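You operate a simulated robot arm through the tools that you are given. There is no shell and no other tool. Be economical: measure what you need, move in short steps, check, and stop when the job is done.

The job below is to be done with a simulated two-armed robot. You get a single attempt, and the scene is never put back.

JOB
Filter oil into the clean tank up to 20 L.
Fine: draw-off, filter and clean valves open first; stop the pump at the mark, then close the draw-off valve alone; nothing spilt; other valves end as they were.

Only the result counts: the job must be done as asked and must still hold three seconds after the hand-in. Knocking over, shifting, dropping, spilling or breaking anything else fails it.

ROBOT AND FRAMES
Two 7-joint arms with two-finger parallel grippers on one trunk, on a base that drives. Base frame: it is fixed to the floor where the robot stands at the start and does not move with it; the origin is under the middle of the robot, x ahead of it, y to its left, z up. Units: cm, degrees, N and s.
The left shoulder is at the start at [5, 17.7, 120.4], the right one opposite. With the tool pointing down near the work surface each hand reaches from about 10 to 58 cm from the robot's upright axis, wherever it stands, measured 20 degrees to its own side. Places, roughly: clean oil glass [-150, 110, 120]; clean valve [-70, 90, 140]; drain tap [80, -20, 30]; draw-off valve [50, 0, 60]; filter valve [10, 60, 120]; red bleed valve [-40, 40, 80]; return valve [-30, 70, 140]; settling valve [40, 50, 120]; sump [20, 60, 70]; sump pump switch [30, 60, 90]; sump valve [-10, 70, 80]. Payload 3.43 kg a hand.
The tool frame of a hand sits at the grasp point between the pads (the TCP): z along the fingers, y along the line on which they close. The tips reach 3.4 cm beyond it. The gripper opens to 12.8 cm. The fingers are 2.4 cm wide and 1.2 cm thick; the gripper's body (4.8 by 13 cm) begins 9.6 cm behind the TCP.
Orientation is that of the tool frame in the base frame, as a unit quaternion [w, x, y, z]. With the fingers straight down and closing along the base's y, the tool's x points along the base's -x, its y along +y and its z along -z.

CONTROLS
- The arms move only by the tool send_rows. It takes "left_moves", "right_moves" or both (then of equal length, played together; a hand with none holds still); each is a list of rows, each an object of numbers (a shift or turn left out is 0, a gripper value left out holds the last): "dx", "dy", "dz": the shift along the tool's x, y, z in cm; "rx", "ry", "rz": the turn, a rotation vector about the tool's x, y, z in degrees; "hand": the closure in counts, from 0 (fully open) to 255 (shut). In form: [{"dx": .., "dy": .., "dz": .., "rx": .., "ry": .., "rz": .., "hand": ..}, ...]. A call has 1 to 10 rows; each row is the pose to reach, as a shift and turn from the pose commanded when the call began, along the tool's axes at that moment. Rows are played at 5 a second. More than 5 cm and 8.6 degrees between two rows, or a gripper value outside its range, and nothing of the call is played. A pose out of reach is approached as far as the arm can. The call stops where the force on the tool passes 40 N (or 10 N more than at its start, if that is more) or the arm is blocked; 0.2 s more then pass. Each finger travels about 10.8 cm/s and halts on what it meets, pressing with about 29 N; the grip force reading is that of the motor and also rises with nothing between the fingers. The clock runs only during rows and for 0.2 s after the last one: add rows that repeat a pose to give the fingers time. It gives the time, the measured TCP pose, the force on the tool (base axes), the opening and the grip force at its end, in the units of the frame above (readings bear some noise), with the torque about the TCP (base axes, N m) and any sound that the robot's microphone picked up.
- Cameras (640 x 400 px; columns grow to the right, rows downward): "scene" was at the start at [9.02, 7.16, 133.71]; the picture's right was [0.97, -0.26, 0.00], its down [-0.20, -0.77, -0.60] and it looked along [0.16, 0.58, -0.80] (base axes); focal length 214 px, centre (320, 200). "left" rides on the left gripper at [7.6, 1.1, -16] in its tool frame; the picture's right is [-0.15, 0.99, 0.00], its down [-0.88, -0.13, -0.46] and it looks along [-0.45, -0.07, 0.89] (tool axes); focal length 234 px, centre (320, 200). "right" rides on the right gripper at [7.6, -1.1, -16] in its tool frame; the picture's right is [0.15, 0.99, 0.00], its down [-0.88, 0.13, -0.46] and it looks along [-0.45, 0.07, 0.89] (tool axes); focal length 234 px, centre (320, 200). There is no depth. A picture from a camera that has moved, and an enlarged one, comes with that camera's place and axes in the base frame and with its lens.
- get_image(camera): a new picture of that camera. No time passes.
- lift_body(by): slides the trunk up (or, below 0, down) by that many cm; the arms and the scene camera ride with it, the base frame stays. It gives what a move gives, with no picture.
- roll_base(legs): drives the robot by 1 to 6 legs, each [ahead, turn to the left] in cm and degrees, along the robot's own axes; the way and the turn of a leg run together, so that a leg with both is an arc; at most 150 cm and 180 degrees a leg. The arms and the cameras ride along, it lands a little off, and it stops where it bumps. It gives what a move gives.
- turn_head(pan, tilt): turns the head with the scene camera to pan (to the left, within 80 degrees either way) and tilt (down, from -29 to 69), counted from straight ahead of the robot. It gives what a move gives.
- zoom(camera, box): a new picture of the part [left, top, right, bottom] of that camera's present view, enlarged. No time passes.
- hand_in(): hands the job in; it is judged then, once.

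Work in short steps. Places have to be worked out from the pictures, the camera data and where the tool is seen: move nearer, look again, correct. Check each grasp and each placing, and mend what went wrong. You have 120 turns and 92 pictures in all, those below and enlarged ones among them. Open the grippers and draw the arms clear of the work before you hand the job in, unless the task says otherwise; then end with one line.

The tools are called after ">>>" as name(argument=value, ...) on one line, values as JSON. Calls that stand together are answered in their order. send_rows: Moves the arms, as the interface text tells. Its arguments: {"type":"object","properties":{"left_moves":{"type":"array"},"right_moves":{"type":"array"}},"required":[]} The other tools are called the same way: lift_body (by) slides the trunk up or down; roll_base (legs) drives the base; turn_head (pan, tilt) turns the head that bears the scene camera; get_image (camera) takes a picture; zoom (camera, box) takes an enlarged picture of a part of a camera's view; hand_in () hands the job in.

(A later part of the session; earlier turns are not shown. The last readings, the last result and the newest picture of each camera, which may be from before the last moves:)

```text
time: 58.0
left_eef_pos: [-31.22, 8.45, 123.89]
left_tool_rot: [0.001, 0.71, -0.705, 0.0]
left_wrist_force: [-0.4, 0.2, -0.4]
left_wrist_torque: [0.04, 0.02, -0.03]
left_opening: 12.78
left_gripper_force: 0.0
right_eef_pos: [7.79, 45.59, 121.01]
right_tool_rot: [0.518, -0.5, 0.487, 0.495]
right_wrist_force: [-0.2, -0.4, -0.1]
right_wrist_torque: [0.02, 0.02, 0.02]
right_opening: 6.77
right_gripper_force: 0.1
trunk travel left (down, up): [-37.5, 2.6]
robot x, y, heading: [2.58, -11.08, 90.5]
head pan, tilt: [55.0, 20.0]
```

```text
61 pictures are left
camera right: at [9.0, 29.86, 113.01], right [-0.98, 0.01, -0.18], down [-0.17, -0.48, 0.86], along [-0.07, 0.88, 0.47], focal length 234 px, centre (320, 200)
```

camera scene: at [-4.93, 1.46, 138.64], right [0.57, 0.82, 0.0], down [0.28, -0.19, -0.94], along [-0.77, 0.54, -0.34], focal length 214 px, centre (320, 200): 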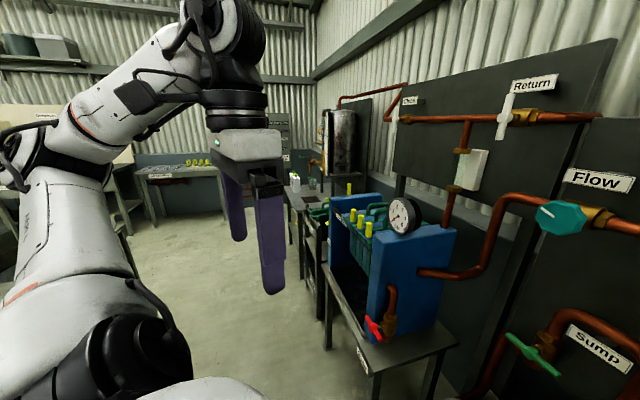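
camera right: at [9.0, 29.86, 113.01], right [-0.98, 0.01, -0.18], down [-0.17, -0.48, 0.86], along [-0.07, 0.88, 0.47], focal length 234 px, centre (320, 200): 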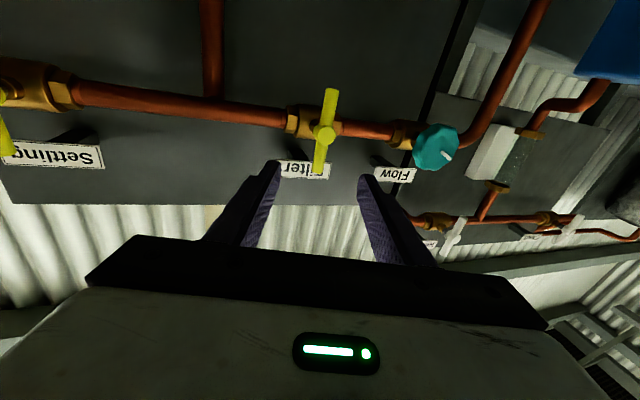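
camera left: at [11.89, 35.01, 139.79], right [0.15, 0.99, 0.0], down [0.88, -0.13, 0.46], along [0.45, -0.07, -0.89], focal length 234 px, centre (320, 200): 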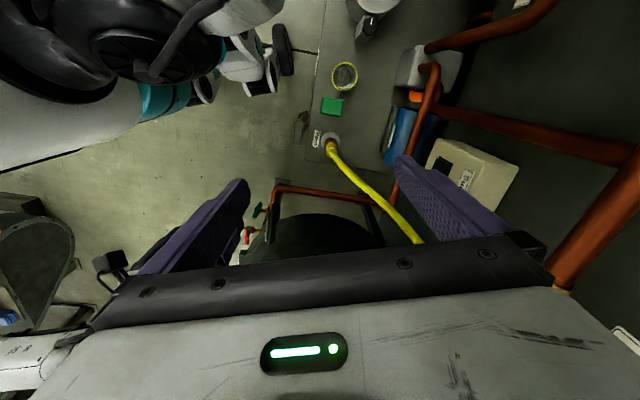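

The hub seems deeper, ~[7.7, 62.8, 120]. I advance another 10 cm.

>>> send_rows(right_moves=[{"dx": 0.3, "dz": 3}, {"dx": 0.6, "dz": 6}, {"dx": 0.9, "dz": 9.5}, {"dx": 0.9, "dz": 9.5}])

>>> get_image(camera="right")

```text
time: 59.0
left_eef_pos: [-31.29, 8.45, 124.12]
left_tool_rot: [0.0, 0.71, -0.705, 0.0]
left_wrist_force: [-0.6, -0.5, -1.1]
left_wrist_torque: [0.01, -0.01, -0.02]
left_opening: 12.8
left_gripper_force: 0.1
right_eef_pos: [7.9, 55.13, 120.35]
right_tool_rot: [0.519, -0.499, 0.488, 0.494]
right_wrist_force: [0.2, -0.7, 0.1]
right_wrist_torque: [-0.02, -0.04, -0.02]
right_opening: 6.79
right_gripper_force: 0.0
trunk travel left (down, up): [-37.5, 2.6]
robot x, y, heading: [2.59, -10.5, 90.1]
head pan, tilt: [55.0, 20.0]
```

```text
60 pictures are left
camera right: at [9.19, 39.3, 112.39], right [-0.98, 0.01, -0.18], down [-0.17, -0.48, 0.86], along [-0.07, 0.88, 0.47], focal length 234 px, centre (320, 200)
```

right: 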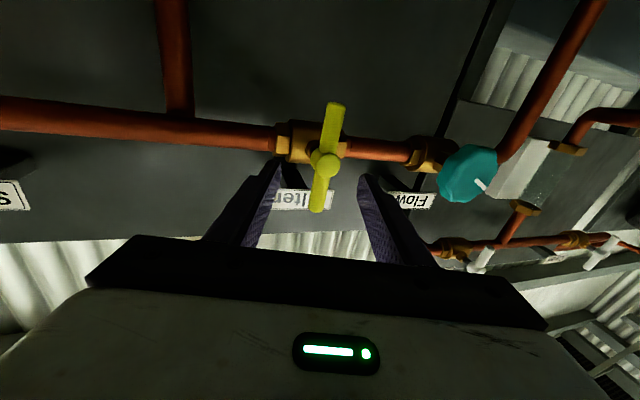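

View matches the draw-off pre-grasp view: hub ~5 cm ahead, centred, tool rolled ~7°. I correct the roll, advance 3.7 cm and close.

>>> send_rows(right_moves=[{"dx": 0.2, "dz": 1.2, "rz": 3.5}, {"dx": 0.3, "dz": 2.4, "rz": 7}, {"dx": 0.3, "dz": 3.7, "rz": 7}, {"dx": 0.3, "dz": 3.7, "rz": 7}, {"dx": 0.3, "dz": 3.7, "rz": 7, "hand": 255}, {"dx": 0.3, "dz": 3.7, "rz": 7, "hand": 255}, {"dx": 0.3, "dz": 3.7, "rz": 7, "hand": 255}, {"dx": 0.3, "dz": 3.7, "rz": 7, "hand": 255}])

>>> get_image(camera="right")

```text
time: 60.8
left_eef_pos: [-31.57, 8.45, 123.93]
left_tool_rot: [0.0, 0.711, -0.704, 0.002]
left_wrist_force: [0.3, 0.3, 0.3]
left_wrist_torque: [-0.01, 0.05, 0.03]
left_opening: 12.79
left_gripper_force: 0.0
right_eef_pos: [7.56, 58.77, 120.07]
right_tool_rot: [0.487, -0.471, 0.515, 0.525]
right_wrist_force: [-13.7, 1.7, 1.6]
right_wrist_torque: [0.32, -0.66, -0.09]
right_opening: 1.91
right_gripper_force: 45.1
trunk travel left (down, up): [-37.5, 2.6]
robot x, y, heading: [2.17, -11.32, 90.3]
head pan, tilt: [55.0, 20.0]
```

```text
59 pictures are left
camera right: at [8.06, 42.98, 112.04], right [-1.0, 0.01, -0.07], down [-0.06, -0.48, 0.88], along [-0.02, 0.88, 0.48], focal length 234 px, centre (320, 200)
```

right: 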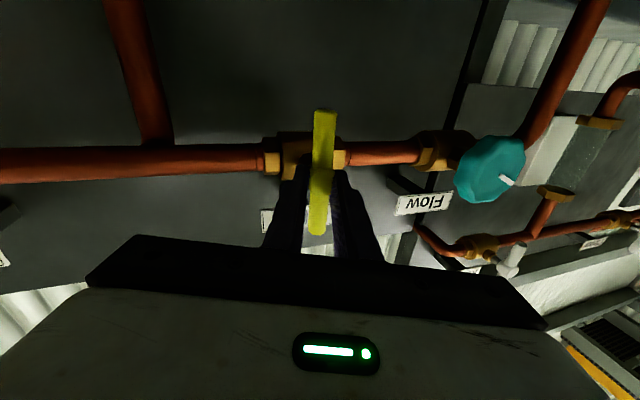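

Gripped. I turn it the same way (rz negative, counter-clockwise).

>>> send_rows(right_moves=[{"rz": -6}, {"rz": -12}, {"rz": -18}, {"rz": -24}, {"rz": -30}, {"rz": -30}])

>>> get_image(camera="right")

```text
time: 62.2
left_eef_pos: [-31.63, 8.24, 123.97]
left_tool_rot: [-0.001, 0.71, -0.704, 0.001]
left_wrist_force: [0.4, 0.2, -0.6]
left_wrist_torque: [0.01, -0.04, -0.01]
left_opening: 12.8
left_gripper_force: 0.1
right_eef_pos: [7.68, 58.55, 120.06]
right_tool_rot: [0.606, -0.589, 0.376, 0.381]
right_wrist_force: [-18.6, -10.5, -3.2]
right_wrist_torque: [-0.85, 0.27, -0.25]
right_opening: 1.71
right_gripper_force: 45.0
trunk travel left (down, up): [-37.5, 2.6]
robot x, y, heading: [2.64, -10.61, 90.5]
head pan, tilt: [55.0, 20.0]
```

```text
58 pictures are left
camera right: at [11.76, 42.75, 113.28], right [-0.83, 0.02, -0.56], down [-0.5, -0.47, 0.73], along [-0.25, 0.88, 0.4], focal length 234 px, centre (320, 200)
```

right: 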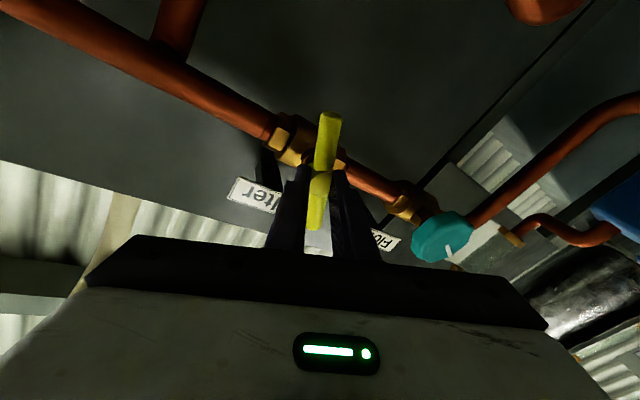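

It follows. Continue 60° more with a slight relief of the side load.

>>> send_rows(right_moves=[{"dx": -0.1, "dy": 0.2, "rz": -7}, {"dx": -0.2, "dy": 0.4, "rz": -14}, {"dx": -0.2, "dy": 0.4, "rz": -21}, {"dx": -0.2, "dy": 0.4, "rz": -28}, {"dx": -0.2, "dy": 0.4, "rz": -35}, {"dx": -0.2, "dy": 0.4, "rz": -42}, {"dx": -0.2, "dy": 0.4, "rz": -49}, {"dx": -0.2, "dy": 0.4, "rz": -56}, {"dx": -0.2, "dy": 0.4, "rz": -62}, {"dx": -0.2, "dy": 0.4, "rz": -62}])

>>> get_image(camera="right")

```text
time: 64.4
left_eef_pos: [-31.26, 8.51, 124.0]
left_tool_rot: [0.001, 0.71, -0.705, 0.001]
left_wrist_force: [0.1, 0.4, 0.2]
left_wrist_torque: [0.01, 0.0, 0.0]
left_opening: 12.8
left_gripper_force: 0.0
right_eef_pos: [7.54, 58.84, 119.94]
right_tool_rot: [0.714, -0.699, 0.02, 0.014]
right_wrist_force: [-4.7, -3.0, -11.6]
right_wrist_torque: [-0.89, -0.04, 0.17]
right_opening: 1.38
right_gripper_force: 45.2
trunk travel left (down, up): [-37.5, 2.6]
robot x, y, heading: [2.82, -10.85, 90.3]
head pan, tilt: [55.0, 20.0]
```

```text
57 pictures are left
camera right: at [15.02, 42.76, 120.31], right [0.1, 0.02, -0.99], down [-0.89, -0.44, -0.1], along [-0.44, 0.9, -0.03], focal length 234 px, centre (320, 200)
```

right: 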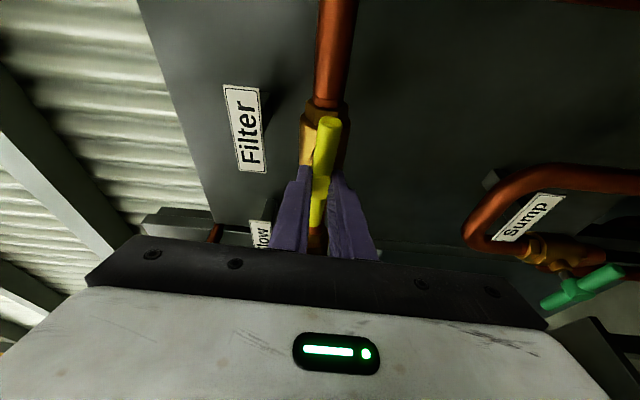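

Handle is horizontal along the pipe. A final 3° nudge, then release and withdraw.

>>> send_rows(right_moves=[{"rz": -3}, {"rz": -3}, {"rz": -3, "hand": 180}, {"rz": -3, "hand": 180}, {"rz": -3, "dz": -4}, {"rz": -3, "dz": -8}, {"rz": -3, "dz": -12}, {"rz": -3, "dz": -16}, {"rz": -3, "dz": -20}, {"rz": -3, "dz": -20}])

>>> turn_head(pan=20, tilt=20)

>>> get_image(camera="scene")

```text
time: 66.6
left_eef_pos: [-31.35, 8.54, 123.92]
left_tool_rot: [0.001, 0.71, -0.704, 0.001]
left_wrist_force: [0.2, 0.4, -0.2]
left_wrist_torque: [0.01, -0.01, -0.02]
left_opening: 12.8
left_gripper_force: 0.0
right_eef_pos: [7.37, 38.81, 119.45]
right_tool_rot: [0.716, -0.698, 0.003, -0.004]
right_wrist_force: [-0.6, -0.2, 0.4]
right_wrist_torque: [0.02, -0.02, 0.0]
right_opening: 3.75
right_gripper_force: 0.0
trunk travel left (down, up): [-37.5, 2.6]
robot x, y, heading: [2.51, -10.8, 90.6]
head pan, tilt: [55.0, 20.0]
```

```text
time: 67.6
left_eef_pos: [-31.33, 8.44, 123.97]
left_tool_rot: [0.0, 0.709, -0.705, 0.001]
left_wrist_force: [0.1, 0.6, 0.2]
left_wrist_torque: [0.01, -0.02, -0.01]
left_opening: 12.81
left_gripper_force: 0.0
right_eef_pos: [7.31, 38.83, 119.57]
right_tool_rot: [0.716, -0.698, 0.003, -0.005]
right_wrist_force: [0.5, 0.1, 0.9]
right_wrist_torque: [-0.01, -0.03, 0.02]
right_opening: 3.77
right_gripper_force: 0.0
trunk travel left (down, up): [-37.5, 2.6]
robot x, y, heading: [2.43, -10.73, 90.5]
head pan, tilt: [20.0, 20.0]
```

```text
56 pictures are left
camera scene: at [-0.52, 4.89, 138.64], right [0.94, 0.35, 0.0], down [0.12, -0.32, -0.94], along [-0.33, 0.88, -0.34], focal length 214 px, centre (320, 200)
```

scene: 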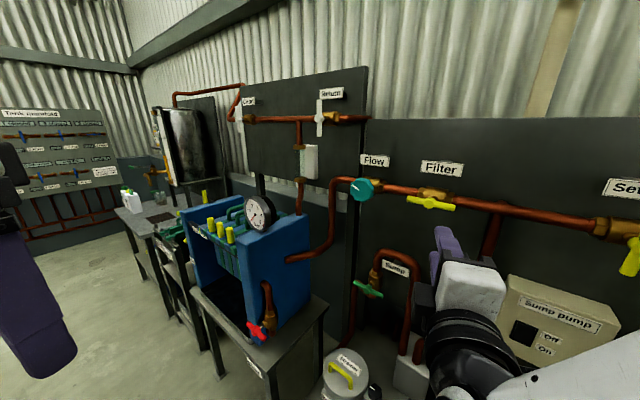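

Filter is open. I zoom on the clean valve and the clean tank's glass.

>>> zoom(camera="scene", box=[100, 70, 356, 230])

>>> zoom(camera="scene", box=[120, 170, 376, 330])

```text
2.50 times, centred on (228, 150) of scene
camera zoom: at [-0.52, 4.89, 138.64], right [0.94, 0.35, 0.0], down [0.12, -0.32, -0.94], along [-0.33, 0.88, -0.34], focal length 536 px, centre (550, 325)
```

zoom: 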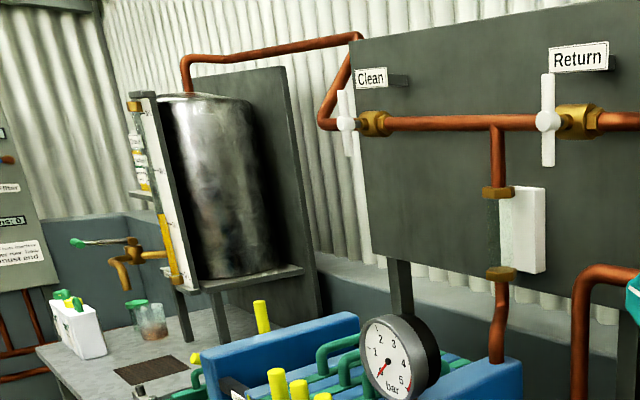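

```text
2.50 times, centred on (248, 250) of scene
camera zoom: at [-0.52, 4.89, 138.64], right [0.94, 0.35, 0.0], down [0.12, -0.32, -0.94], along [-0.33, 0.88, -0.34], focal length 536 px, centre (500, 75)
```

zoom: 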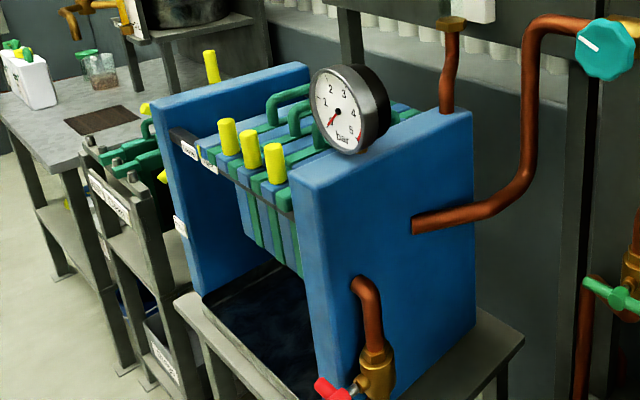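

The clean panel and press table are rotated ~20° from the filter panel; the table front edge runs from about (-25,33) to (-75,52), and the clean valve lies ~34 cm behind it at ~(-70,87,140). I back off, drive left along the row and turn to face it.

>>> roll_base(legs=[[-15, 0], [0, 85], [108, 0], [0, -106]])

>>> turn_head(pan=0, tilt=25)

>>> get_image(camera="scene")

```text
time: 82.3
left_eef_pos: [-129.72, 13.54, 124.05]
left_tool_rot: [-0.001, -0.565, 0.825, 0.0]
left_wrist_force: [-0.3, 0.1, 0.4]
left_wrist_torque: [0.03, 0.01, 0.02]
left_opening: 12.78
left_gripper_force: 0.1
right_eef_pos: [-82.6, 27.5, 119.61]
right_tool_rot: [0.702, -0.685, 0.134, -0.139]
right_wrist_force: [0.1, -1.5, 0.7]
right_wrist_torque: [-0.01, -0.02, -0.01]
right_opening: 3.78
right_gripper_force: 0.1
trunk travel left (down, up): [-37.5, 2.6]
robot x, y, heading: [-105.71, -16.98, 68.6]
head pan, tilt: [20.0, 20.0]
```

```text
time: 83.1
left_eef_pos: [-129.63, 13.49, 123.81]
left_tool_rot: [-0.001, -0.565, 0.825, 0.0]
left_wrist_force: [0.0, 0.6, 0.1]
left_wrist_torque: [-0.02, 0.01, 0.0]
left_opening: 12.83
left_gripper_force: 0.1
right_eef_pos: [-82.69, 27.34, 119.41]
right_tool_rot: [0.703, -0.685, 0.134, -0.139]
right_wrist_force: [-0.5, 0.3, 0.3]
right_wrist_torque: [-0.02, 0.03, -0.02]
right_opening: 3.76
right_gripper_force: 0.1
trunk travel left (down, up): [-37.5, 2.6]
robot x, y, heading: [-105.4, -16.75, 68.9]
head pan, tilt: [0.0, 25.0]
```

```text
53 pictures are left
camera scene: at [-99.31, -1.85, 137.83], right [0.93, -0.36, 0.0], down [-0.15, -0.39, -0.91], along [0.33, 0.84, -0.42], focal length 214 px, centre (320, 200)
```

scene: 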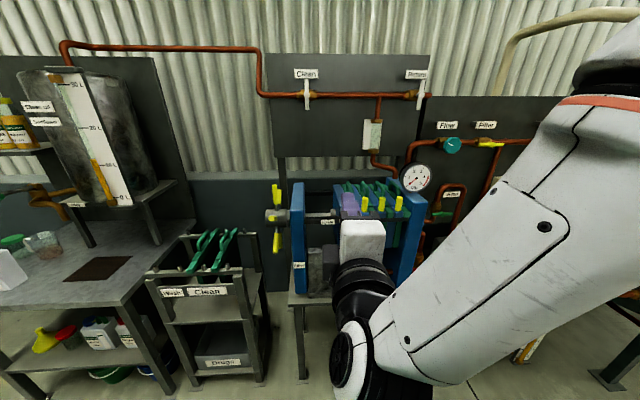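

The clean valve triangulates to [-69.4, 86.1, 140]. I raise the right hand to z≈140 and roll it back so the fingers close horizontally, then look at the sight glass.

>>> send_rows(right_moves=[{"dy": -2, "rz": 8.5}, {"dy": -4, "rz": 17}, {"dy": -6, "rz": 25.5}, {"dy": -8, "rz": 34}, {"dy": -10, "rz": 42.5}, {"dy": -12, "rz": 51}, {"dy": -14, "rz": 59.5}, {"dy": -16, "rz": 68}, {"dy": -18, "rz": 76.5}, {"dy": -20, "rz": 85, "hand": 120}])

>>> zoom(camera="scene", box=[0, 60, 192, 220])

```text
time: 85.3
left_eef_pos: [-129.84, 13.54, 123.99]
left_tool_rot: [-0.001, -0.566, 0.825, 0.0]
left_wrist_force: [-0.2, 0.3, 1.2]
left_wrist_torque: [0.01, 0.01, 0.01]
left_opening: 12.76
left_gripper_force: 0.1
right_eef_pos: [-82.93, 26.93, 139.56]
right_tool_rot: [0.612, -0.413, 0.563, 0.372]
right_wrist_force: [0.2, 0.0, -0.7]
right_wrist_torque: [0.05, -0.01, -0.02]
right_opening: 6.79
right_gripper_force: 0.0
trunk travel left (down, up): [-37.5, 2.6]
robot x, y, heading: [-105.24, -16.8, 68.6]
head pan, tilt: [0.0, 25.0]
```

```text
2.50 times, centred on (96, 140) of scene
camera zoom: at [-99.29, -1.85, 137.83], right [0.93, -0.36, 0.0], down [-0.15, -0.39, -0.91], along [0.33, 0.84, -0.42], focal length 536 px, centre (880, 350)
```

zoom: 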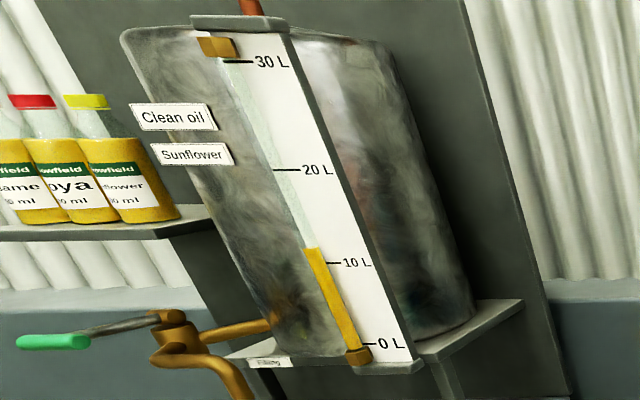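

Level now ≈11.5 L; the glass is readable. I drive closer to the clean valve with a small left offset.

>>> roll_base(legs=[[0, 12], [38, 0], [0, -12]])

>>> get_image(camera="right")

>>> turn_head(pan=-5, tilt=35)

>>> get_image(camera="scene")

```text
time: 89.2
left_eef_pos: [-123.84, 50.45, 124.03]
left_tool_rot: [-0.001, -0.566, 0.824, -0.001]
left_wrist_force: [-0.5, 0.1, -0.1]
left_wrist_torque: [-0.01, 0.01, -0.01]
left_opening: 12.81
left_gripper_force: 0.1
right_eef_pos: [-77.04, 64.08, 139.59]
right_tool_rot: [0.611, -0.416, 0.561, 0.374]
right_wrist_force: [-0.8, 1.0, 0.4]
right_wrist_torque: [0.03, 0.0, 0.0]
right_opening: 6.75
right_gripper_force: 0.0
trunk travel left (down, up): [-37.5, 2.6]
robot x, y, heading: [-99.2, 20.37, 69.3]
head pan, tilt: [0.0, 25.0]
```

```text
51 pictures are left
camera right: at [-81.29, 48.8, 131.65], right [-0.9, 0.37, -0.23], down [-0.37, -0.36, 0.85], along [0.23, 0.85, 0.47], focal length 234 px, centre (320, 200)
```

right: 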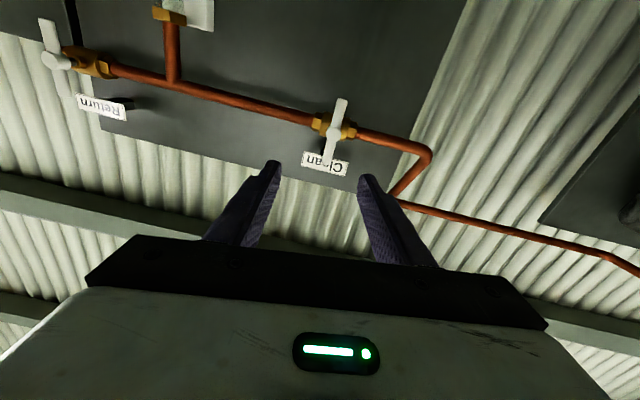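

```text
time: 89.9
left_eef_pos: [-123.86, 50.46, 123.96]
left_tool_rot: [-0.001, -0.566, 0.824, -0.001]
left_wrist_force: [-1.0, -0.4, -0.3]
left_wrist_torque: [-0.01, 0.01, -0.01]
left_opening: 12.77
left_gripper_force: 0.0
right_eef_pos: [-77.15, 64.09, 139.59]
right_tool_rot: [0.611, -0.416, 0.561, 0.374]
right_wrist_force: [-0.4, -0.2, -0.4]
right_wrist_torque: [0.0, -0.02, 0.0]
right_opening: 6.77
right_gripper_force: 0.0
trunk travel left (down, up): [-37.5, 2.6]
robot x, y, heading: [-99.35, 20.05, 69.2]
head pan, tilt: [-5.0, 35.0]
```

```text
50 pictures are left
camera scene: at [-92.82, 34.51, 136.26], right [0.9, -0.44, 0.0], down [-0.25, -0.51, -0.82], along [0.36, 0.74, -0.57], focal length 214 px, centre (320, 200)
```

scene: 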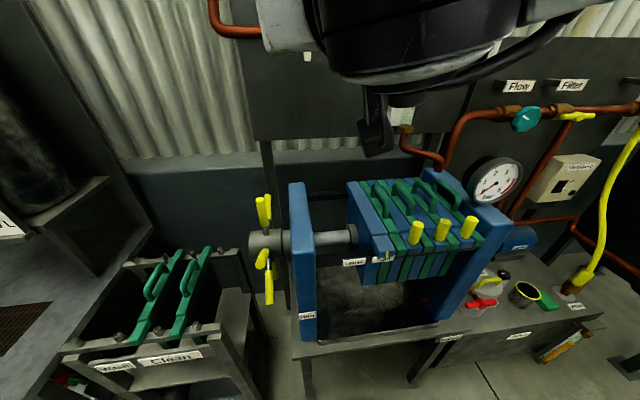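

Hub ~24 cm ahead, ~1.5 cm to the tool's +y side, at z 140. I advance 13 cm with lateral and roll correction.

>>> send_rows(right_moves=[{"dz": 3, "dy": 0.5, "rz": 2}, {"dz": 6, "dy": 1, "rz": 4}, {"dz": 9, "dy": 1.2, "rz": 5}, {"dz": 13, "dy": 1.2, "rz": 5}, {"dz": 13, "dy": 1.2, "rz": 5}])

>>> get_image(camera="right")

```text
time: 91.1
left_eef_pos: [-123.9, 50.34, 123.97]
left_tool_rot: [0.0, -0.566, 0.824, 0.0]
left_wrist_force: [-0.2, 0.2, 0.2]
left_wrist_torque: [-0.02, 0.0, -0.01]
left_opening: 12.79
left_gripper_force: 0.1
right_eef_pos: [-73.42, 76.71, 139.9]
right_tool_rot: [0.594, -0.391, 0.578, 0.4]
right_wrist_force: [-0.7, -0.4, 1.0]
right_wrist_torque: [0.06, -0.02, -0.02]
right_opening: 6.79
right_gripper_force: 0.0
trunk travel left (down, up): [-37.5, 2.6]
robot x, y, heading: [-99.46, 20.15, 69.0]
head pan, tilt: [-5.0, 35.0]
```

```text
49 pictures are left
camera right: at [-78.15, 61.51, 131.81], right [-0.92, 0.37, -0.15], down [-0.3, -0.39, 0.87], along [0.27, 0.84, 0.47], focal length 234 px, centre (320, 200)
```

right: 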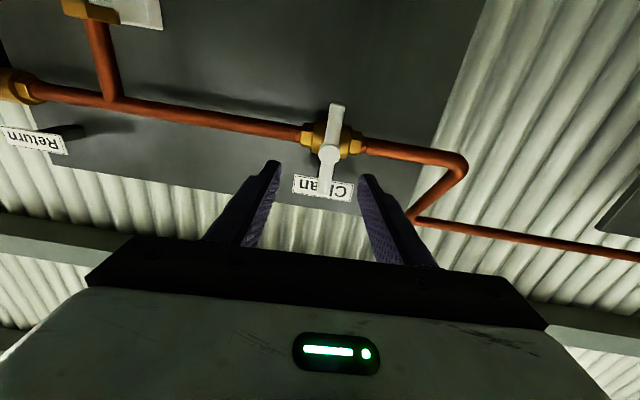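

Hub at [-70.1, 86.9, 139.7], 10.7 cm ahead, 0.7 cm to +y. I advance 9.2 cm and close.

>>> send_rows(right_moves=[{"dz": 3, "dy": 0.4, "rz": 2}, {"dz": 6, "dy": 0.7, "rz": 3}, {"dz": 8, "dy": 0.7, "rz": 3}, {"dz": 9.2, "dy": 0.7, "rz": 3}, {"dz": 9.2, "dy": 0.7, "rz": 3}, {"dz": 9.2, "dy": 0.7, "rz": 3, "hand": 255}, {"dz": 9.2, "dy": 0.7, "rz": 3, "hand": 255}, {"dz": 9.2, "dy": 0.7, "rz": 3, "hand": 255}, {"dz": 9.2, "dy": 0.7, "rz": 3, "hand": 255}])

>>> get_image(camera="right")

```text
time: 93.1
left_eef_pos: [-124.11, 50.5, 123.95]
left_tool_rot: [0.0, -0.566, 0.824, -0.002]
left_wrist_force: [0.9, -0.7, 0.1]
left_wrist_torque: [-0.02, 0.0, 0.03]
left_opening: 12.81
left_gripper_force: 0.1
right_eef_pos: [-70.77, 85.37, 140.06]
right_tool_rot: [0.584, -0.378, 0.587, 0.415]
right_wrist_force: [-7.3, 2.8, -0.5]
right_wrist_torque: [-0.31, -1.06, 0.21]
right_opening: 1.71
right_gripper_force: 45.5
trunk travel left (down, up): [-37.5, 2.6]
robot x, y, heading: [-99.32, 20.08, 69.0]
head pan, tilt: [-5.0, 35.0]
```

```text
48 pictures are left
camera right: at [-76.03, 70.6, 131.96], right [-0.92, 0.37, -0.1], down [-0.26, -0.41, 0.87], along [0.28, 0.83, 0.48], focal length 234 px, centre (320, 200)
```

right: 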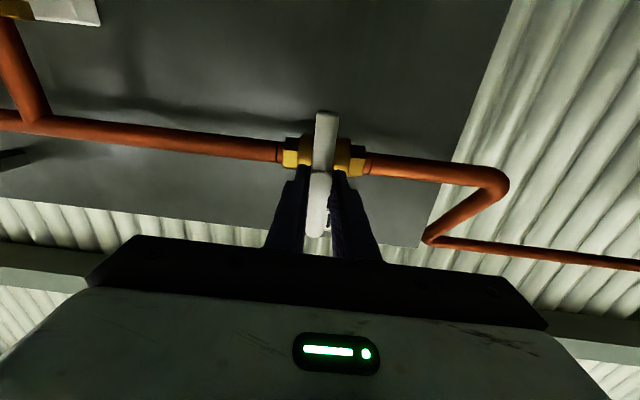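

Gripped. I turn it counter-clockwise (rz negative) in steps.

>>> send_rows(right_moves=[{"rz": -6}, {"rz": -12}, {"rz": -18}, {"rz": -24}, {"rz": -30}, {"rz": -30}])

>>> get_image(camera="right")

```text
time: 94.5
left_eef_pos: [-124.17, 50.5, 123.85]
left_tool_rot: [0.0, -0.566, 0.825, -0.002]
left_wrist_force: [0.1, 0.3, 0.1]
left_wrist_torque: [0.02, -0.02, -0.02]
left_opening: 12.81
left_gripper_force: 0.0
right_eef_pos: [-70.98, 85.47, 140.01]
right_tool_rot: [0.671, -0.517, 0.47, 0.249]
right_wrist_force: [-12.0, -2.0, -6.6]
right_wrist_torque: [-0.08, 0.27, 0.83]
right_opening: 1.48
right_gripper_force: 45.1
trunk travel left (down, up): [-37.5, 2.6]
robot x, y, heading: [-99.51, 19.83, 68.9]
head pan, tilt: [-5.0, 35.0]
```

```text
47 pictures are left
camera right: at [-72.63, 69.13, 133.31], right [-0.75, 0.31, -0.58], down [-0.66, -0.25, 0.71], along [0.08, 0.92, 0.39], focal length 234 px, centre (320, 200)
```

right: 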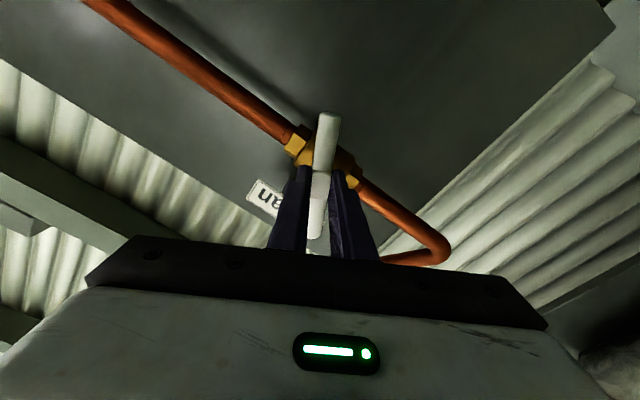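

It turns. I continue 62° more.

>>> send_rows(right_moves=[{"rz": -7}, {"rz": -14}, {"rz": -21}, {"rz": -28}, {"rz": -35}, {"rz": -42}, {"rz": -49}, {"rz": -56}, {"rz": -62}, {"rz": -62}])

>>> get_image(camera="right")

```text
time: 96.7
left_eef_pos: [-123.89, 50.47, 124.02]
left_tool_rot: [0.0, -0.567, 0.824, 0.0]
left_wrist_force: [-0.2, -0.8, -0.2]
left_wrist_torque: [0.02, 0.02, -0.01]
left_opening: 12.81
left_gripper_force: 0.0
right_eef_pos: [-70.51, 85.43, 139.91]
right_tool_rot: [0.703, -0.685, 0.139, -0.132]
right_wrist_force: [-4.6, -5.3, -9.0]
right_wrist_torque: [-0.64, 0.31, 0.43]
right_opening: 1.47
right_gripper_force: 44.7
trunk travel left (down, up): [-37.5, 2.6]
robot x, y, heading: [-99.42, 20.08, 68.9]
head pan, tilt: [-5.0, 35.0]
```

```text
46 pictures are left
camera right: at [-69.45, 67.75, 140.53], right [0.13, -0.03, -0.99], down [-0.99, -0.09, -0.13], along [-0.08, 1.0, -0.04], focal length 234 px, centre (320, 200)
```

right: 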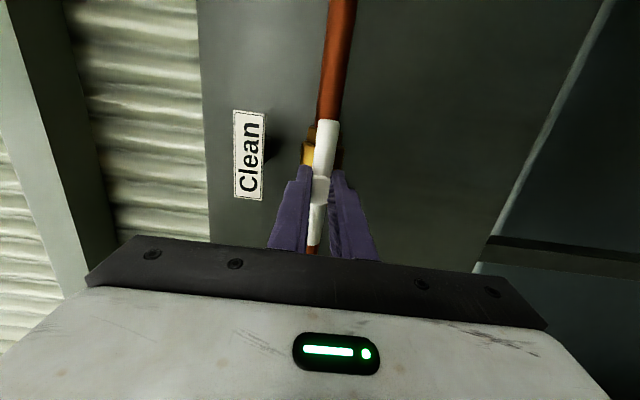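

Clean valve is parallel to its pipe (open). I release and withdraw.

>>> send_rows(right_moves=[{"rz": -2}, {"rz": -2, "hand": 180}, {"rz": -2, "hand": 180}, {"rz": -2, "dz": -4}, {"rz": -2, "dz": -8}, {"rz": -2, "dz": -12}, {"rz": -2, "dz": -16}, {"rz": -2, "dz": -20}, {"rz": -2, "dz": -22}, {"rz": -2, "dz": -22}])

>>> roll_base(legs=[[-38, 0]])

>>> turn_head(pan=0, tilt=25)

>>> get_image(camera="scene")

```text
time: 98.9
left_eef_pos: [-123.94, 50.31, 123.98]
left_tool_rot: [-0.001, -0.567, 0.824, 0.0]
left_wrist_force: [0.4, -0.1, -0.3]
left_wrist_torque: [0.02, 0.02, -0.02]
left_opening: 12.79
left_gripper_force: 0.0
right_eef_pos: [-78.84, 64.9, 139.44]
right_tool_rot: [0.702, -0.685, 0.127, -0.144]
right_wrist_force: [0.0, -0.2, 0.3]
right_wrist_torque: [0.0, 0.02, 0.0]
right_opening: 3.78
right_gripper_force: 0.2
trunk travel left (down, up): [-37.5, 2.6]
robot x, y, heading: [-99.04, 20.26, 68.8]
head pan, tilt: [-5.0, 35.0]
```

```text
time: 101.3
left_eef_pos: [-137.48, 15.06, 123.9]
left_tool_rot: [-0.001, -0.567, 0.824, -0.001]
left_wrist_force: [0.3, 1.0, 0.2]
left_wrist_torque: [-0.01, -0.03, -0.01]
left_opening: 12.8
left_gripper_force: 0.1
right_eef_pos: [-92.51, 29.55, 139.42]
right_tool_rot: [0.702, -0.686, 0.127, -0.143]
right_wrist_force: [0.2, -0.3, 0.1]
right_wrist_torque: [-0.02, 0.0, 0.01]
right_opening: 3.76
right_gripper_force: 0.0
trunk travel left (down, up): [-37.5, 2.6]
robot x, y, heading: [-113.22, -15.52, 68.8]
head pan, tilt: [-5.0, 35.0]
```

```text
time: 102.1
left_eef_pos: [-137.43, 15.01, 124.0]
left_tool_rot: [-0.001, -0.567, 0.824, 0.0]
left_wrist_force: [-0.5, 0.5, -0.6]
left_wrist_torque: [0.0, 0.01, 0.01]
left_opening: 12.8
left_gripper_force: 0.0
right_eef_pos: [-92.36, 29.74, 139.4]
right_tool_rot: [0.701, -0.687, 0.126, -0.144]
right_wrist_force: [0.6, -0.1, -0.6]
right_wrist_torque: [-0.03, 0.02, 0.04]
right_opening: 3.74
right_gripper_force: 0.1
trunk travel left (down, up): [-37.5, 2.6]
robot x, y, heading: [-112.71, -15.16, 68.9]
head pan, tilt: [0.0, 25.0]
```

```text
45 pictures are left
camera scene: at [-107.01, -0.18, 137.82], right [0.93, -0.36, 0.0], down [-0.15, -0.39, -0.91], along [0.33, 0.84, -0.42], focal length 214 px, centre (320, 200)
```

scene: 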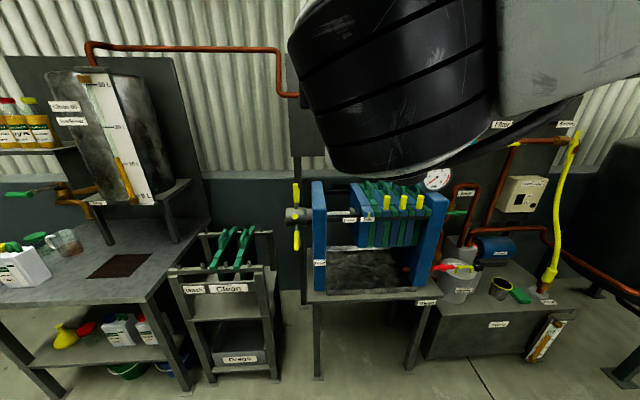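

All three valves are open. Now I drive back to face the sump pump switch, at roughly (7,-15) heading 90.

>>> roll_base(legs=[[0, -69], [120, 0], [0, 90]])

>>> turn_head(pan=-10, tilt=25)

>>> get_image(camera="scene")

>>> turn_head(pan=55, tilt=12)

>>> get_image(camera="scene")

```text
time: 115.0
left_eef_pos: [-26.5, 3.45, 123.92]
left_tool_rot: [-0.001, -0.7, 0.714, -0.001]
left_wrist_force: [0.2, 0.1, 0.2]
left_wrist_torque: [0.0, -0.01, -0.01]
left_opening: 12.8
left_gripper_force: 0.0
right_eef_pos: [10.91, 32.55, 139.45]
right_tool_rot: [0.716, -0.698, 0.006, -0.02]
right_wrist_force: [0.2, 0.1, 0.4]
right_wrist_torque: [0.0, 0.05, 0.0]
right_opening: 3.76
right_gripper_force: 0.1
trunk travel left (down, up): [-37.5, 2.6]
robot x, y, heading: [7.31, -16.5, 88.6]
head pan, tilt: [0.0, 25.0]
```

```text
time: 115.7
left_eef_pos: [-26.63, 3.38, 123.89]
left_tool_rot: [-0.001, -0.701, 0.714, -0.001]
left_wrist_force: [-0.3, -0.4, -0.3]
left_wrist_torque: [0.02, -0.02, 0.03]
left_opening: 12.83
left_gripper_force: 0.0
right_eef_pos: [10.96, 32.44, 139.51]
right_tool_rot: [0.716, -0.698, 0.007, -0.02]
right_wrist_force: [0.4, -0.6, -0.5]
right_wrist_torque: [-0.02, 0.03, -0.01]
right_opening: 3.75
right_gripper_force: 0.0
trunk travel left (down, up): [-37.5, 2.6]
robot x, y, heading: [6.94, -16.55, 88.7]
head pan, tilt: [-10.0, 25.0]
```

```text
44 pictures are left
camera scene: at [8.97, -0.73, 137.83], right [0.98, -0.19, 0.0], down [-0.08, -0.41, -0.91], along [0.18, 0.89, -0.42], focal length 214 px, centre (320, 200)
```

scene: 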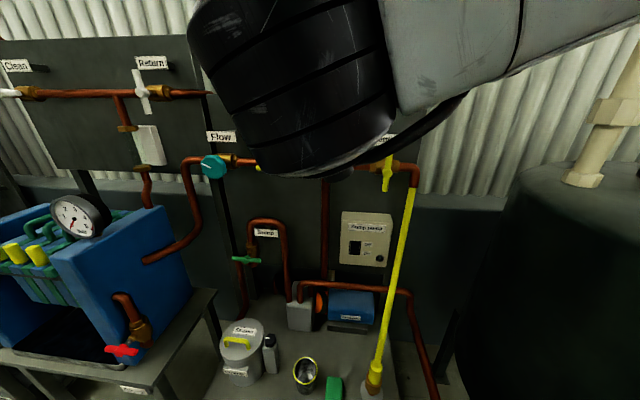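

```text
time: 117.0
left_eef_pos: [-26.45, 3.34, 123.94]
left_tool_rot: [-0.001, -0.701, 0.714, -0.001]
left_wrist_force: [-1.1, 0.4, -0.1]
left_wrist_torque: [0.0, 0.01, 0.03]
left_opening: 12.79
left_gripper_force: 0.2
right_eef_pos: [10.83, 32.47, 139.45]
right_tool_rot: [0.716, -0.698, 0.006, -0.02]
right_wrist_force: [-0.9, 0.3, -0.5]
right_wrist_torque: [0.0, 0.04, 0.02]
right_opening: 3.76
right_gripper_force: 0.2
trunk travel left (down, up): [-37.5, 2.6]
robot x, y, heading: [6.78, -16.64, 88.8]
head pan, tilt: [55.0, 12.0]
```

```text
43 pictures are left
camera scene: at [-0.33, -4.26, 139.94], right [0.59, 0.81, 0.0], down [0.17, -0.12, -0.98], along [-0.79, 0.58, -0.21], focal length 214 px, centre (320, 200)
```

scene: 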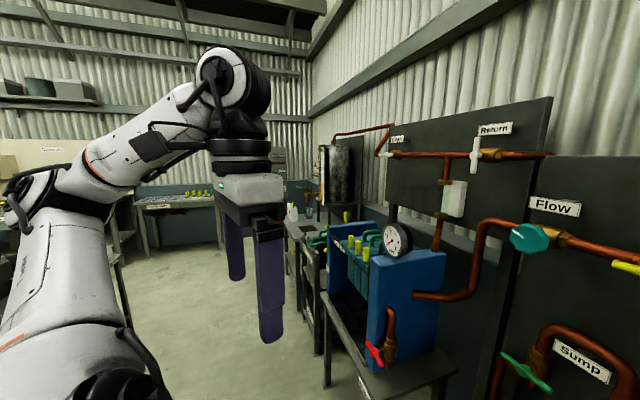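

Clean tank is in sight at about pixel (325,175). I zoom tightly on the glass and on the pump switch.

>>> zoom(camera="scene", box=[296, 135, 376, 215])

>>> turn_head(pan=-10, tilt=25)

>>> zoom(camera="scene", box=[320, 200, 416, 280])

```text
5.00 times, centred on (336, 175) of scene
camera zoom: at [-0.33, -4.26, 139.94], right [0.59, 0.81, 0.0], down [0.17, -0.12, -0.98], along [-0.79, 0.58, -0.21], focal length 1072 px, centre (240, 325)
```

zoom: 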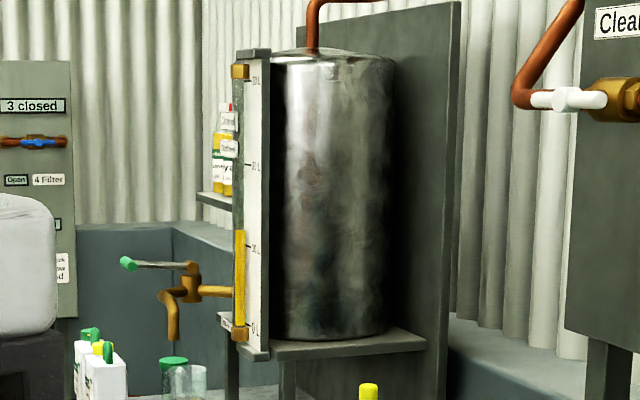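

```text
time: 118.4
left_eef_pos: [-26.44, 3.56, 123.94]
left_tool_rot: [0.0, -0.7, 0.714, 0.0]
left_wrist_force: [-0.5, -0.5, 0.0]
left_wrist_torque: [-0.03, 0.0, -0.02]
left_opening: 12.8
left_gripper_force: 0.1
right_eef_pos: [10.95, 32.46, 139.33]
right_tool_rot: [0.716, -0.698, 0.007, -0.02]
right_wrist_force: [0.2, 0.3, -0.2]
right_wrist_torque: [-0.02, 0.02, 0.01]
right_opening: 3.75
right_gripper_force: 0.0
trunk travel left (down, up): [-37.5, 2.6]
robot x, y, heading: [6.95, -16.54, 88.6]
head pan, tilt: [-10.0, 25.0]
```

```text
5.00 times, centred on (368, 240) of scene
camera zoom: at [8.97, -0.73, 137.83], right [0.98, -0.19, 0.0], down [-0.08, -0.41, -0.91], along [0.18, 0.89, -0.42], focal length 1072 px, centre (80, 0)
```

zoom: 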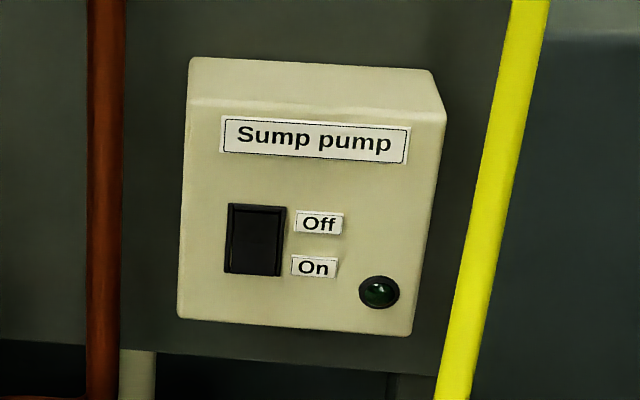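

The glass is readable from here: ≈12 L. The rocker (Off on top, On at the bottom) is at about [33.4, 58.5, 90]. I close the right fingers and bring the hand down in front of it.

>>> send_rows(right_moves=[{"dx": 2, "dy": 4, "hand": 255}, {"dx": 4, "dy": 8}, {"dx": 6, "dy": 12}, {"dx": 8, "dy": 16}, {"dx": 10, "dy": 20}, {"dx": 12, "dy": 24}, {"dx": 14, "dy": 28}, {"dx": 16, "dy": 32}, {"dx": 18, "dy": 36}, {"dx": 20, "dy": 40}])

>>> send_rows(right_moves=[{"dx": 1, "dy": 4, "dz": 2}, {"dx": 2, "dy": 8, "dz": 4}, {"dx": 2.5, "dy": 11, "dz": 7}, {"dx": 2.5, "dy": 11, "dz": 10}, {"dx": 2.5, "dy": 11, "dz": 12}, {"dx": 2.5, "dy": 11, "dz": 12}])

>>> get_image(camera="right")

>>> get_image(camera="scene")

```text
time: 120.6
left_eef_pos: [-26.54, 3.32, 123.9]
left_tool_rot: [-0.001, -0.699, 0.715, -0.001]
left_wrist_force: [0.1, -0.3, 0.2]
left_wrist_torque: [-0.01, -0.01, -0.03]
left_opening: 12.82
left_gripper_force: 0.0
right_eef_pos: [20.31, 30.22, 109.77]
right_tool_rot: [0.716, -0.698, 0.008, -0.022]
right_wrist_force: [0.5, -0.4, -0.4]
right_wrist_torque: [0.0, -0.01, 0.01]
right_opening: 0.0
right_gripper_force: 29.1
right hand out of reach, approached as far as the arm can: row 6, 7, 8, 9, 10
trunk travel left (down, up): [-37.5, 2.6]
robot x, y, heading: [6.72, -16.57, 88.6]
head pan, tilt: [-10.0, 25.0]
```

```text
time: 122.0
left_eef_pos: [-26.5, 3.37, 123.91]
left_tool_rot: [-0.001, -0.7, 0.714, -0.001]
left_wrist_force: [0.6, 0.5, 0.5]
left_wrist_torque: [-0.01, 0.03, 0.0]
left_opening: 12.77
left_gripper_force: 0.0
right_eef_pos: [14.7, 37.85, 104.4]
right_tool_rot: [0.714, -0.699, 0.009, -0.023]
right_wrist_force: [-0.3, 0.8, 0.2]
right_wrist_torque: [0.0, 0.0, 0.04]
right_opening: 0.0
right_gripper_force: 29.5
right hand out of reach, approached as far as the arm can: row 1, 2, 3, 4, 5, 6
trunk travel left (down, up): [-37.5, 2.6]
robot x, y, heading: [7.02, -16.66, 88.7]
head pan, tilt: [-10.0, 25.0]
```

```text
40 pictures are left
camera right: at [21.61, 21.63, 105.24], right [0.17, 0.01, -0.99], down [-0.9, -0.41, -0.16], along [-0.41, 0.91, -0.06], focal length 234 px, centre (320, 200)
```

right: 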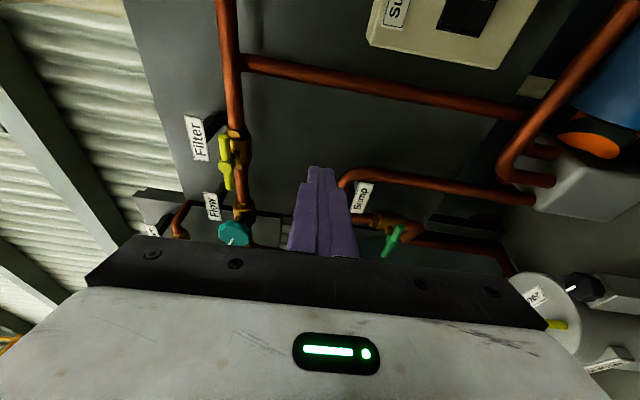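

```text
39 pictures are left
camera scene: at [8.97, -0.71, 137.82], right [0.98, -0.19, 0.0], down [-0.08, -0.41, -0.91], along [0.18, 0.89, -0.42], focal length 214 px, centre (320, 200)
```

scene: 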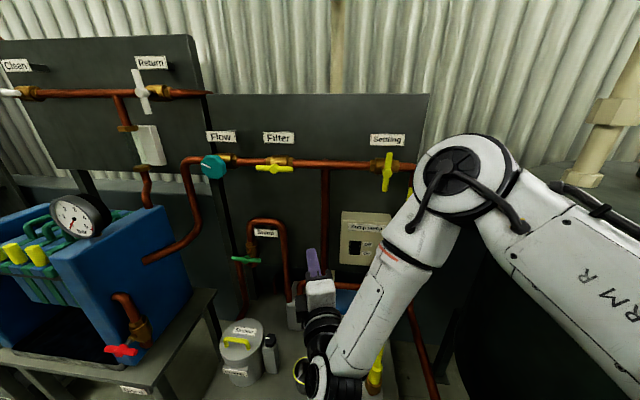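

From this spot the wrist can't get far enough right and down; the switch needs to be nearly straight ahead. I shift the base ~23 cm to the right by a back-and-forth (turning left, away from the tank).

>>> roll_base(legs=[[0, 45], [-31, 0], [0, -43.5], [20, 0]])

>>> get_image(camera="scene")

>>> turn_head(pan=58, tilt=12)

>>> get_image(camera="scene")

```text
time: 129.4
left_eef_pos: [-5.82, 0.2, 123.96]
left_tool_rot: [0.001, 0.711, -0.704, 0.001]
left_wrist_force: [0.5, 0.7, -0.7]
left_wrist_torque: [-0.03, 0.02, 0.01]
left_opening: 12.8
left_gripper_force: 0.0
right_eef_pos: [34.43, 35.89, 104.35]
right_tool_rot: [0.714, -0.7, -0.002, -0.011]
right_wrist_force: [0.1, -0.7, -0.2]
right_wrist_torque: [0.01, 0.0, 0.0]
right_opening: 0.0
right_gripper_force: 28.7
trunk travel left (down, up): [-37.5, 2.6]
robot x, y, heading: [28.39, -19.28, 90.8]
head pan, tilt: [-10.0, 25.0]
```

```text
38 pictures are left
camera scene: at [29.79, -2.86, 137.81], right [0.99, -0.16, 0.0], down [-0.07, -0.42, -0.91], along [0.15, 0.89, -0.42], focal length 214 px, centre (320, 200)
```

scene: 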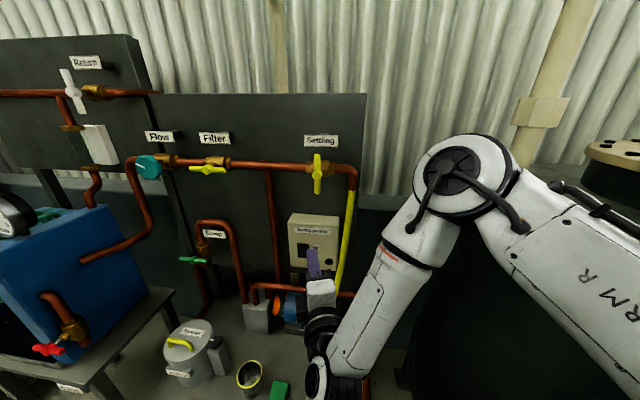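

```text
time: 130.8
left_eef_pos: [-5.83, 0.16, 123.93]
left_tool_rot: [0.0, 0.711, -0.704, 0.001]
left_wrist_force: [0.5, 0.2, 0.1]
left_wrist_torque: [0.01, -0.02, -0.03]
left_opening: 12.8
left_gripper_force: 0.0
right_eef_pos: [34.33, 35.84, 104.35]
right_tool_rot: [0.714, -0.7, -0.002, -0.011]
right_wrist_force: [0.1, -0.5, -0.3]
right_wrist_torque: [0.0, 0.01, 0.0]
right_opening: 0.02
right_gripper_force: 28.9
trunk travel left (down, up): [-37.5, 2.6]
robot x, y, heading: [27.95, -18.61, 90.5]
head pan, tilt: [58.0, 12.0]
```

```text
37 pictures are left
camera scene: at [20.32, -7.16, 139.94], right [0.52, 0.85, 0.0], down [0.18, -0.11, -0.98], along [-0.83, 0.51, -0.21], focal length 214 px, centre (320, 200)
```

scene: 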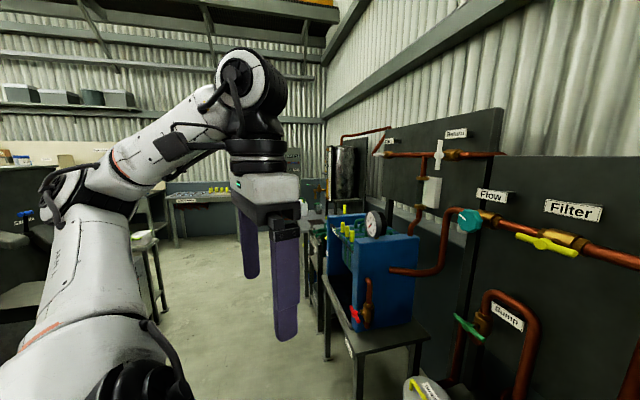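

The commanded pose is still offset to the right of the measured one (out-of-reach target), so I shift the command left 20 cm to bring it into reach in front of the switch.

>>> send_rows(right_moves=[{"dx": -4.5}, {"dx": -9}, {"dx": -13.5}, {"dx": -18}, {"dx": -20}, {"dx": -20}, {"dx": -20}])

>>> get_image(camera="right")

```text
time: 132.6
left_eef_pos: [-5.74, 0.06, 123.85]
left_tool_rot: [0.0, 0.711, -0.703, 0.001]
left_wrist_force: [-0.2, 0.5, -0.7]
left_wrist_torque: [-0.02, 0.02, 0.02]
left_opening: 12.79
left_gripper_force: 0.2
right_eef_pos: [17.27, 38.33, 104.66]
right_tool_rot: [0.717, -0.696, 0.02, -0.028]
right_wrist_force: [-1.5, 0.2, 0.0]
right_wrist_torque: [0.0, -0.04, 0.02]
right_opening: 0.0
right_gripper_force: 29.0
trunk travel left (down, up): [-37.5, 2.6]
robot x, y, heading: [28.0, -19.15, 90.6]
head pan, tilt: [58.0, 12.0]
stopped in row 7 (right hand): the arm was blocked; the commanded pose is now the measured one
```

```text
36 pictures are left
camera right: at [23.68, 21.87, 105.38], right [0.16, 0.02, -0.99], down [-0.91, -0.39, -0.15], along [-0.39, 0.92, -0.05], focal length 234 px, centre (320, 200)
```

right: 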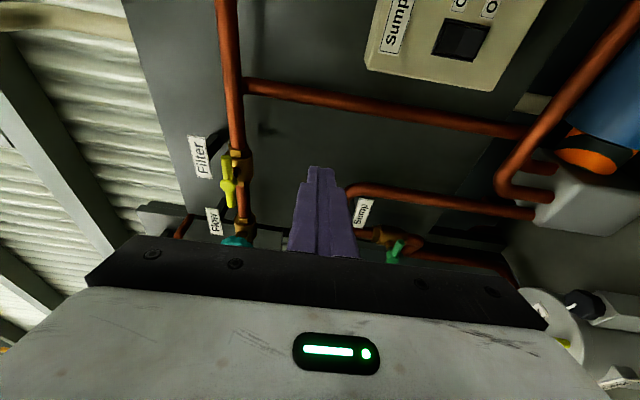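

Commanded now equals measured. I move back right 16 cm and try to lower the hand with the arm.

>>> send_rows(right_moves=[{"dx": 4}, {"dx": 8}, {"dx": 12}, {"dx": 16}, {"dx": 16, "dy": 4}, {"dx": 16, "dy": 8}, {"dx": 16, "dy": 12}, {"dx": 16, "dy": 16}, {"dx": 16, "dy": 16}])

```text
time: 134.6
left_eef_pos: [-5.76, 0.28, 123.84]
left_tool_rot: [0.001, 0.711, -0.703, 0.0]
left_wrist_force: [-0.8, -0.3, 0.2]
left_wrist_torque: [0.0, 0.03, -0.02]
left_opening: 12.79
left_gripper_force: 0.0
right_eef_pos: [28.77, 36.15, 94.43]
right_tool_rot: [0.715, -0.699, 0.022, -0.03]
right_wrist_force: [0.4, -0.8, 0.4]
right_wrist_torque: [0.01, -0.01, 0.01]
right_opening: 0.01
right_gripper_force: 29.1
right hand out of reach, approached as far as the arm can: row 6, 7, 8, 9
trunk travel left (down, up): [-37.5, 2.6]
robot x, y, heading: [28.05, -19.1, 90.6]
head pan, tilt: [58.0, 12.0]
```

I try extending forward from there; the wrist limit should ease with more extension.

>>> send_rows(right_moves=[{"dz": 3}, {"dz": 6}, {"dz": 9}, {"dz": 9}])

>>> get_image(camera="right")

```text
time: 135.6
left_eef_pos: [-5.75, 0.18, 123.89]
left_tool_rot: [0.001, 0.71, -0.704, 0.0]
left_wrist_force: [1.3, -0.2, 1.0]
left_wrist_torque: [0.0, -0.01, 0.0]
left_opening: 12.8
left_gripper_force: 0.1
right_eef_pos: [27.96, 44.79, 96.38]
right_tool_rot: [0.714, -0.7, 0.021, -0.031]
right_wrist_force: [-0.3, 0.5, -0.3]
right_wrist_torque: [-0.01, 0.0, 0.0]
right_opening: 0.0
right_gripper_force: 29.3
right hand out of reach, approached as far as the arm can: row 1, 2, 3, 4
trunk travel left (down, up): [-37.5, 2.6]
robot x, y, heading: [28.31, -19.0, 90.5]
head pan, tilt: [58.0, 12.0]
```

```text
35 pictures are left
camera right: at [34.27, 28.22, 97.3], right [0.16, 0.01, -0.99], down [-0.91, -0.39, -0.15], along [-0.38, 0.92, -0.05], focal length 234 px, centre (320, 200)
```

right: 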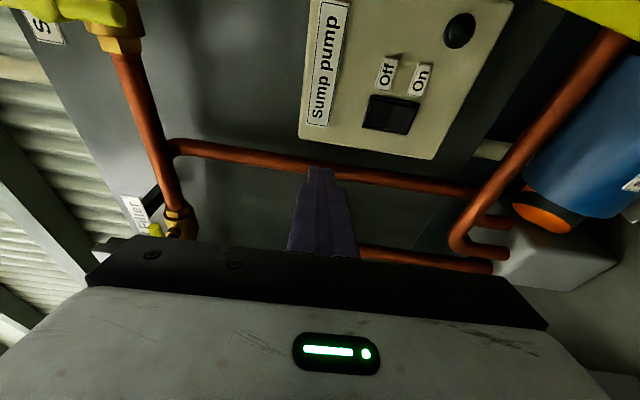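

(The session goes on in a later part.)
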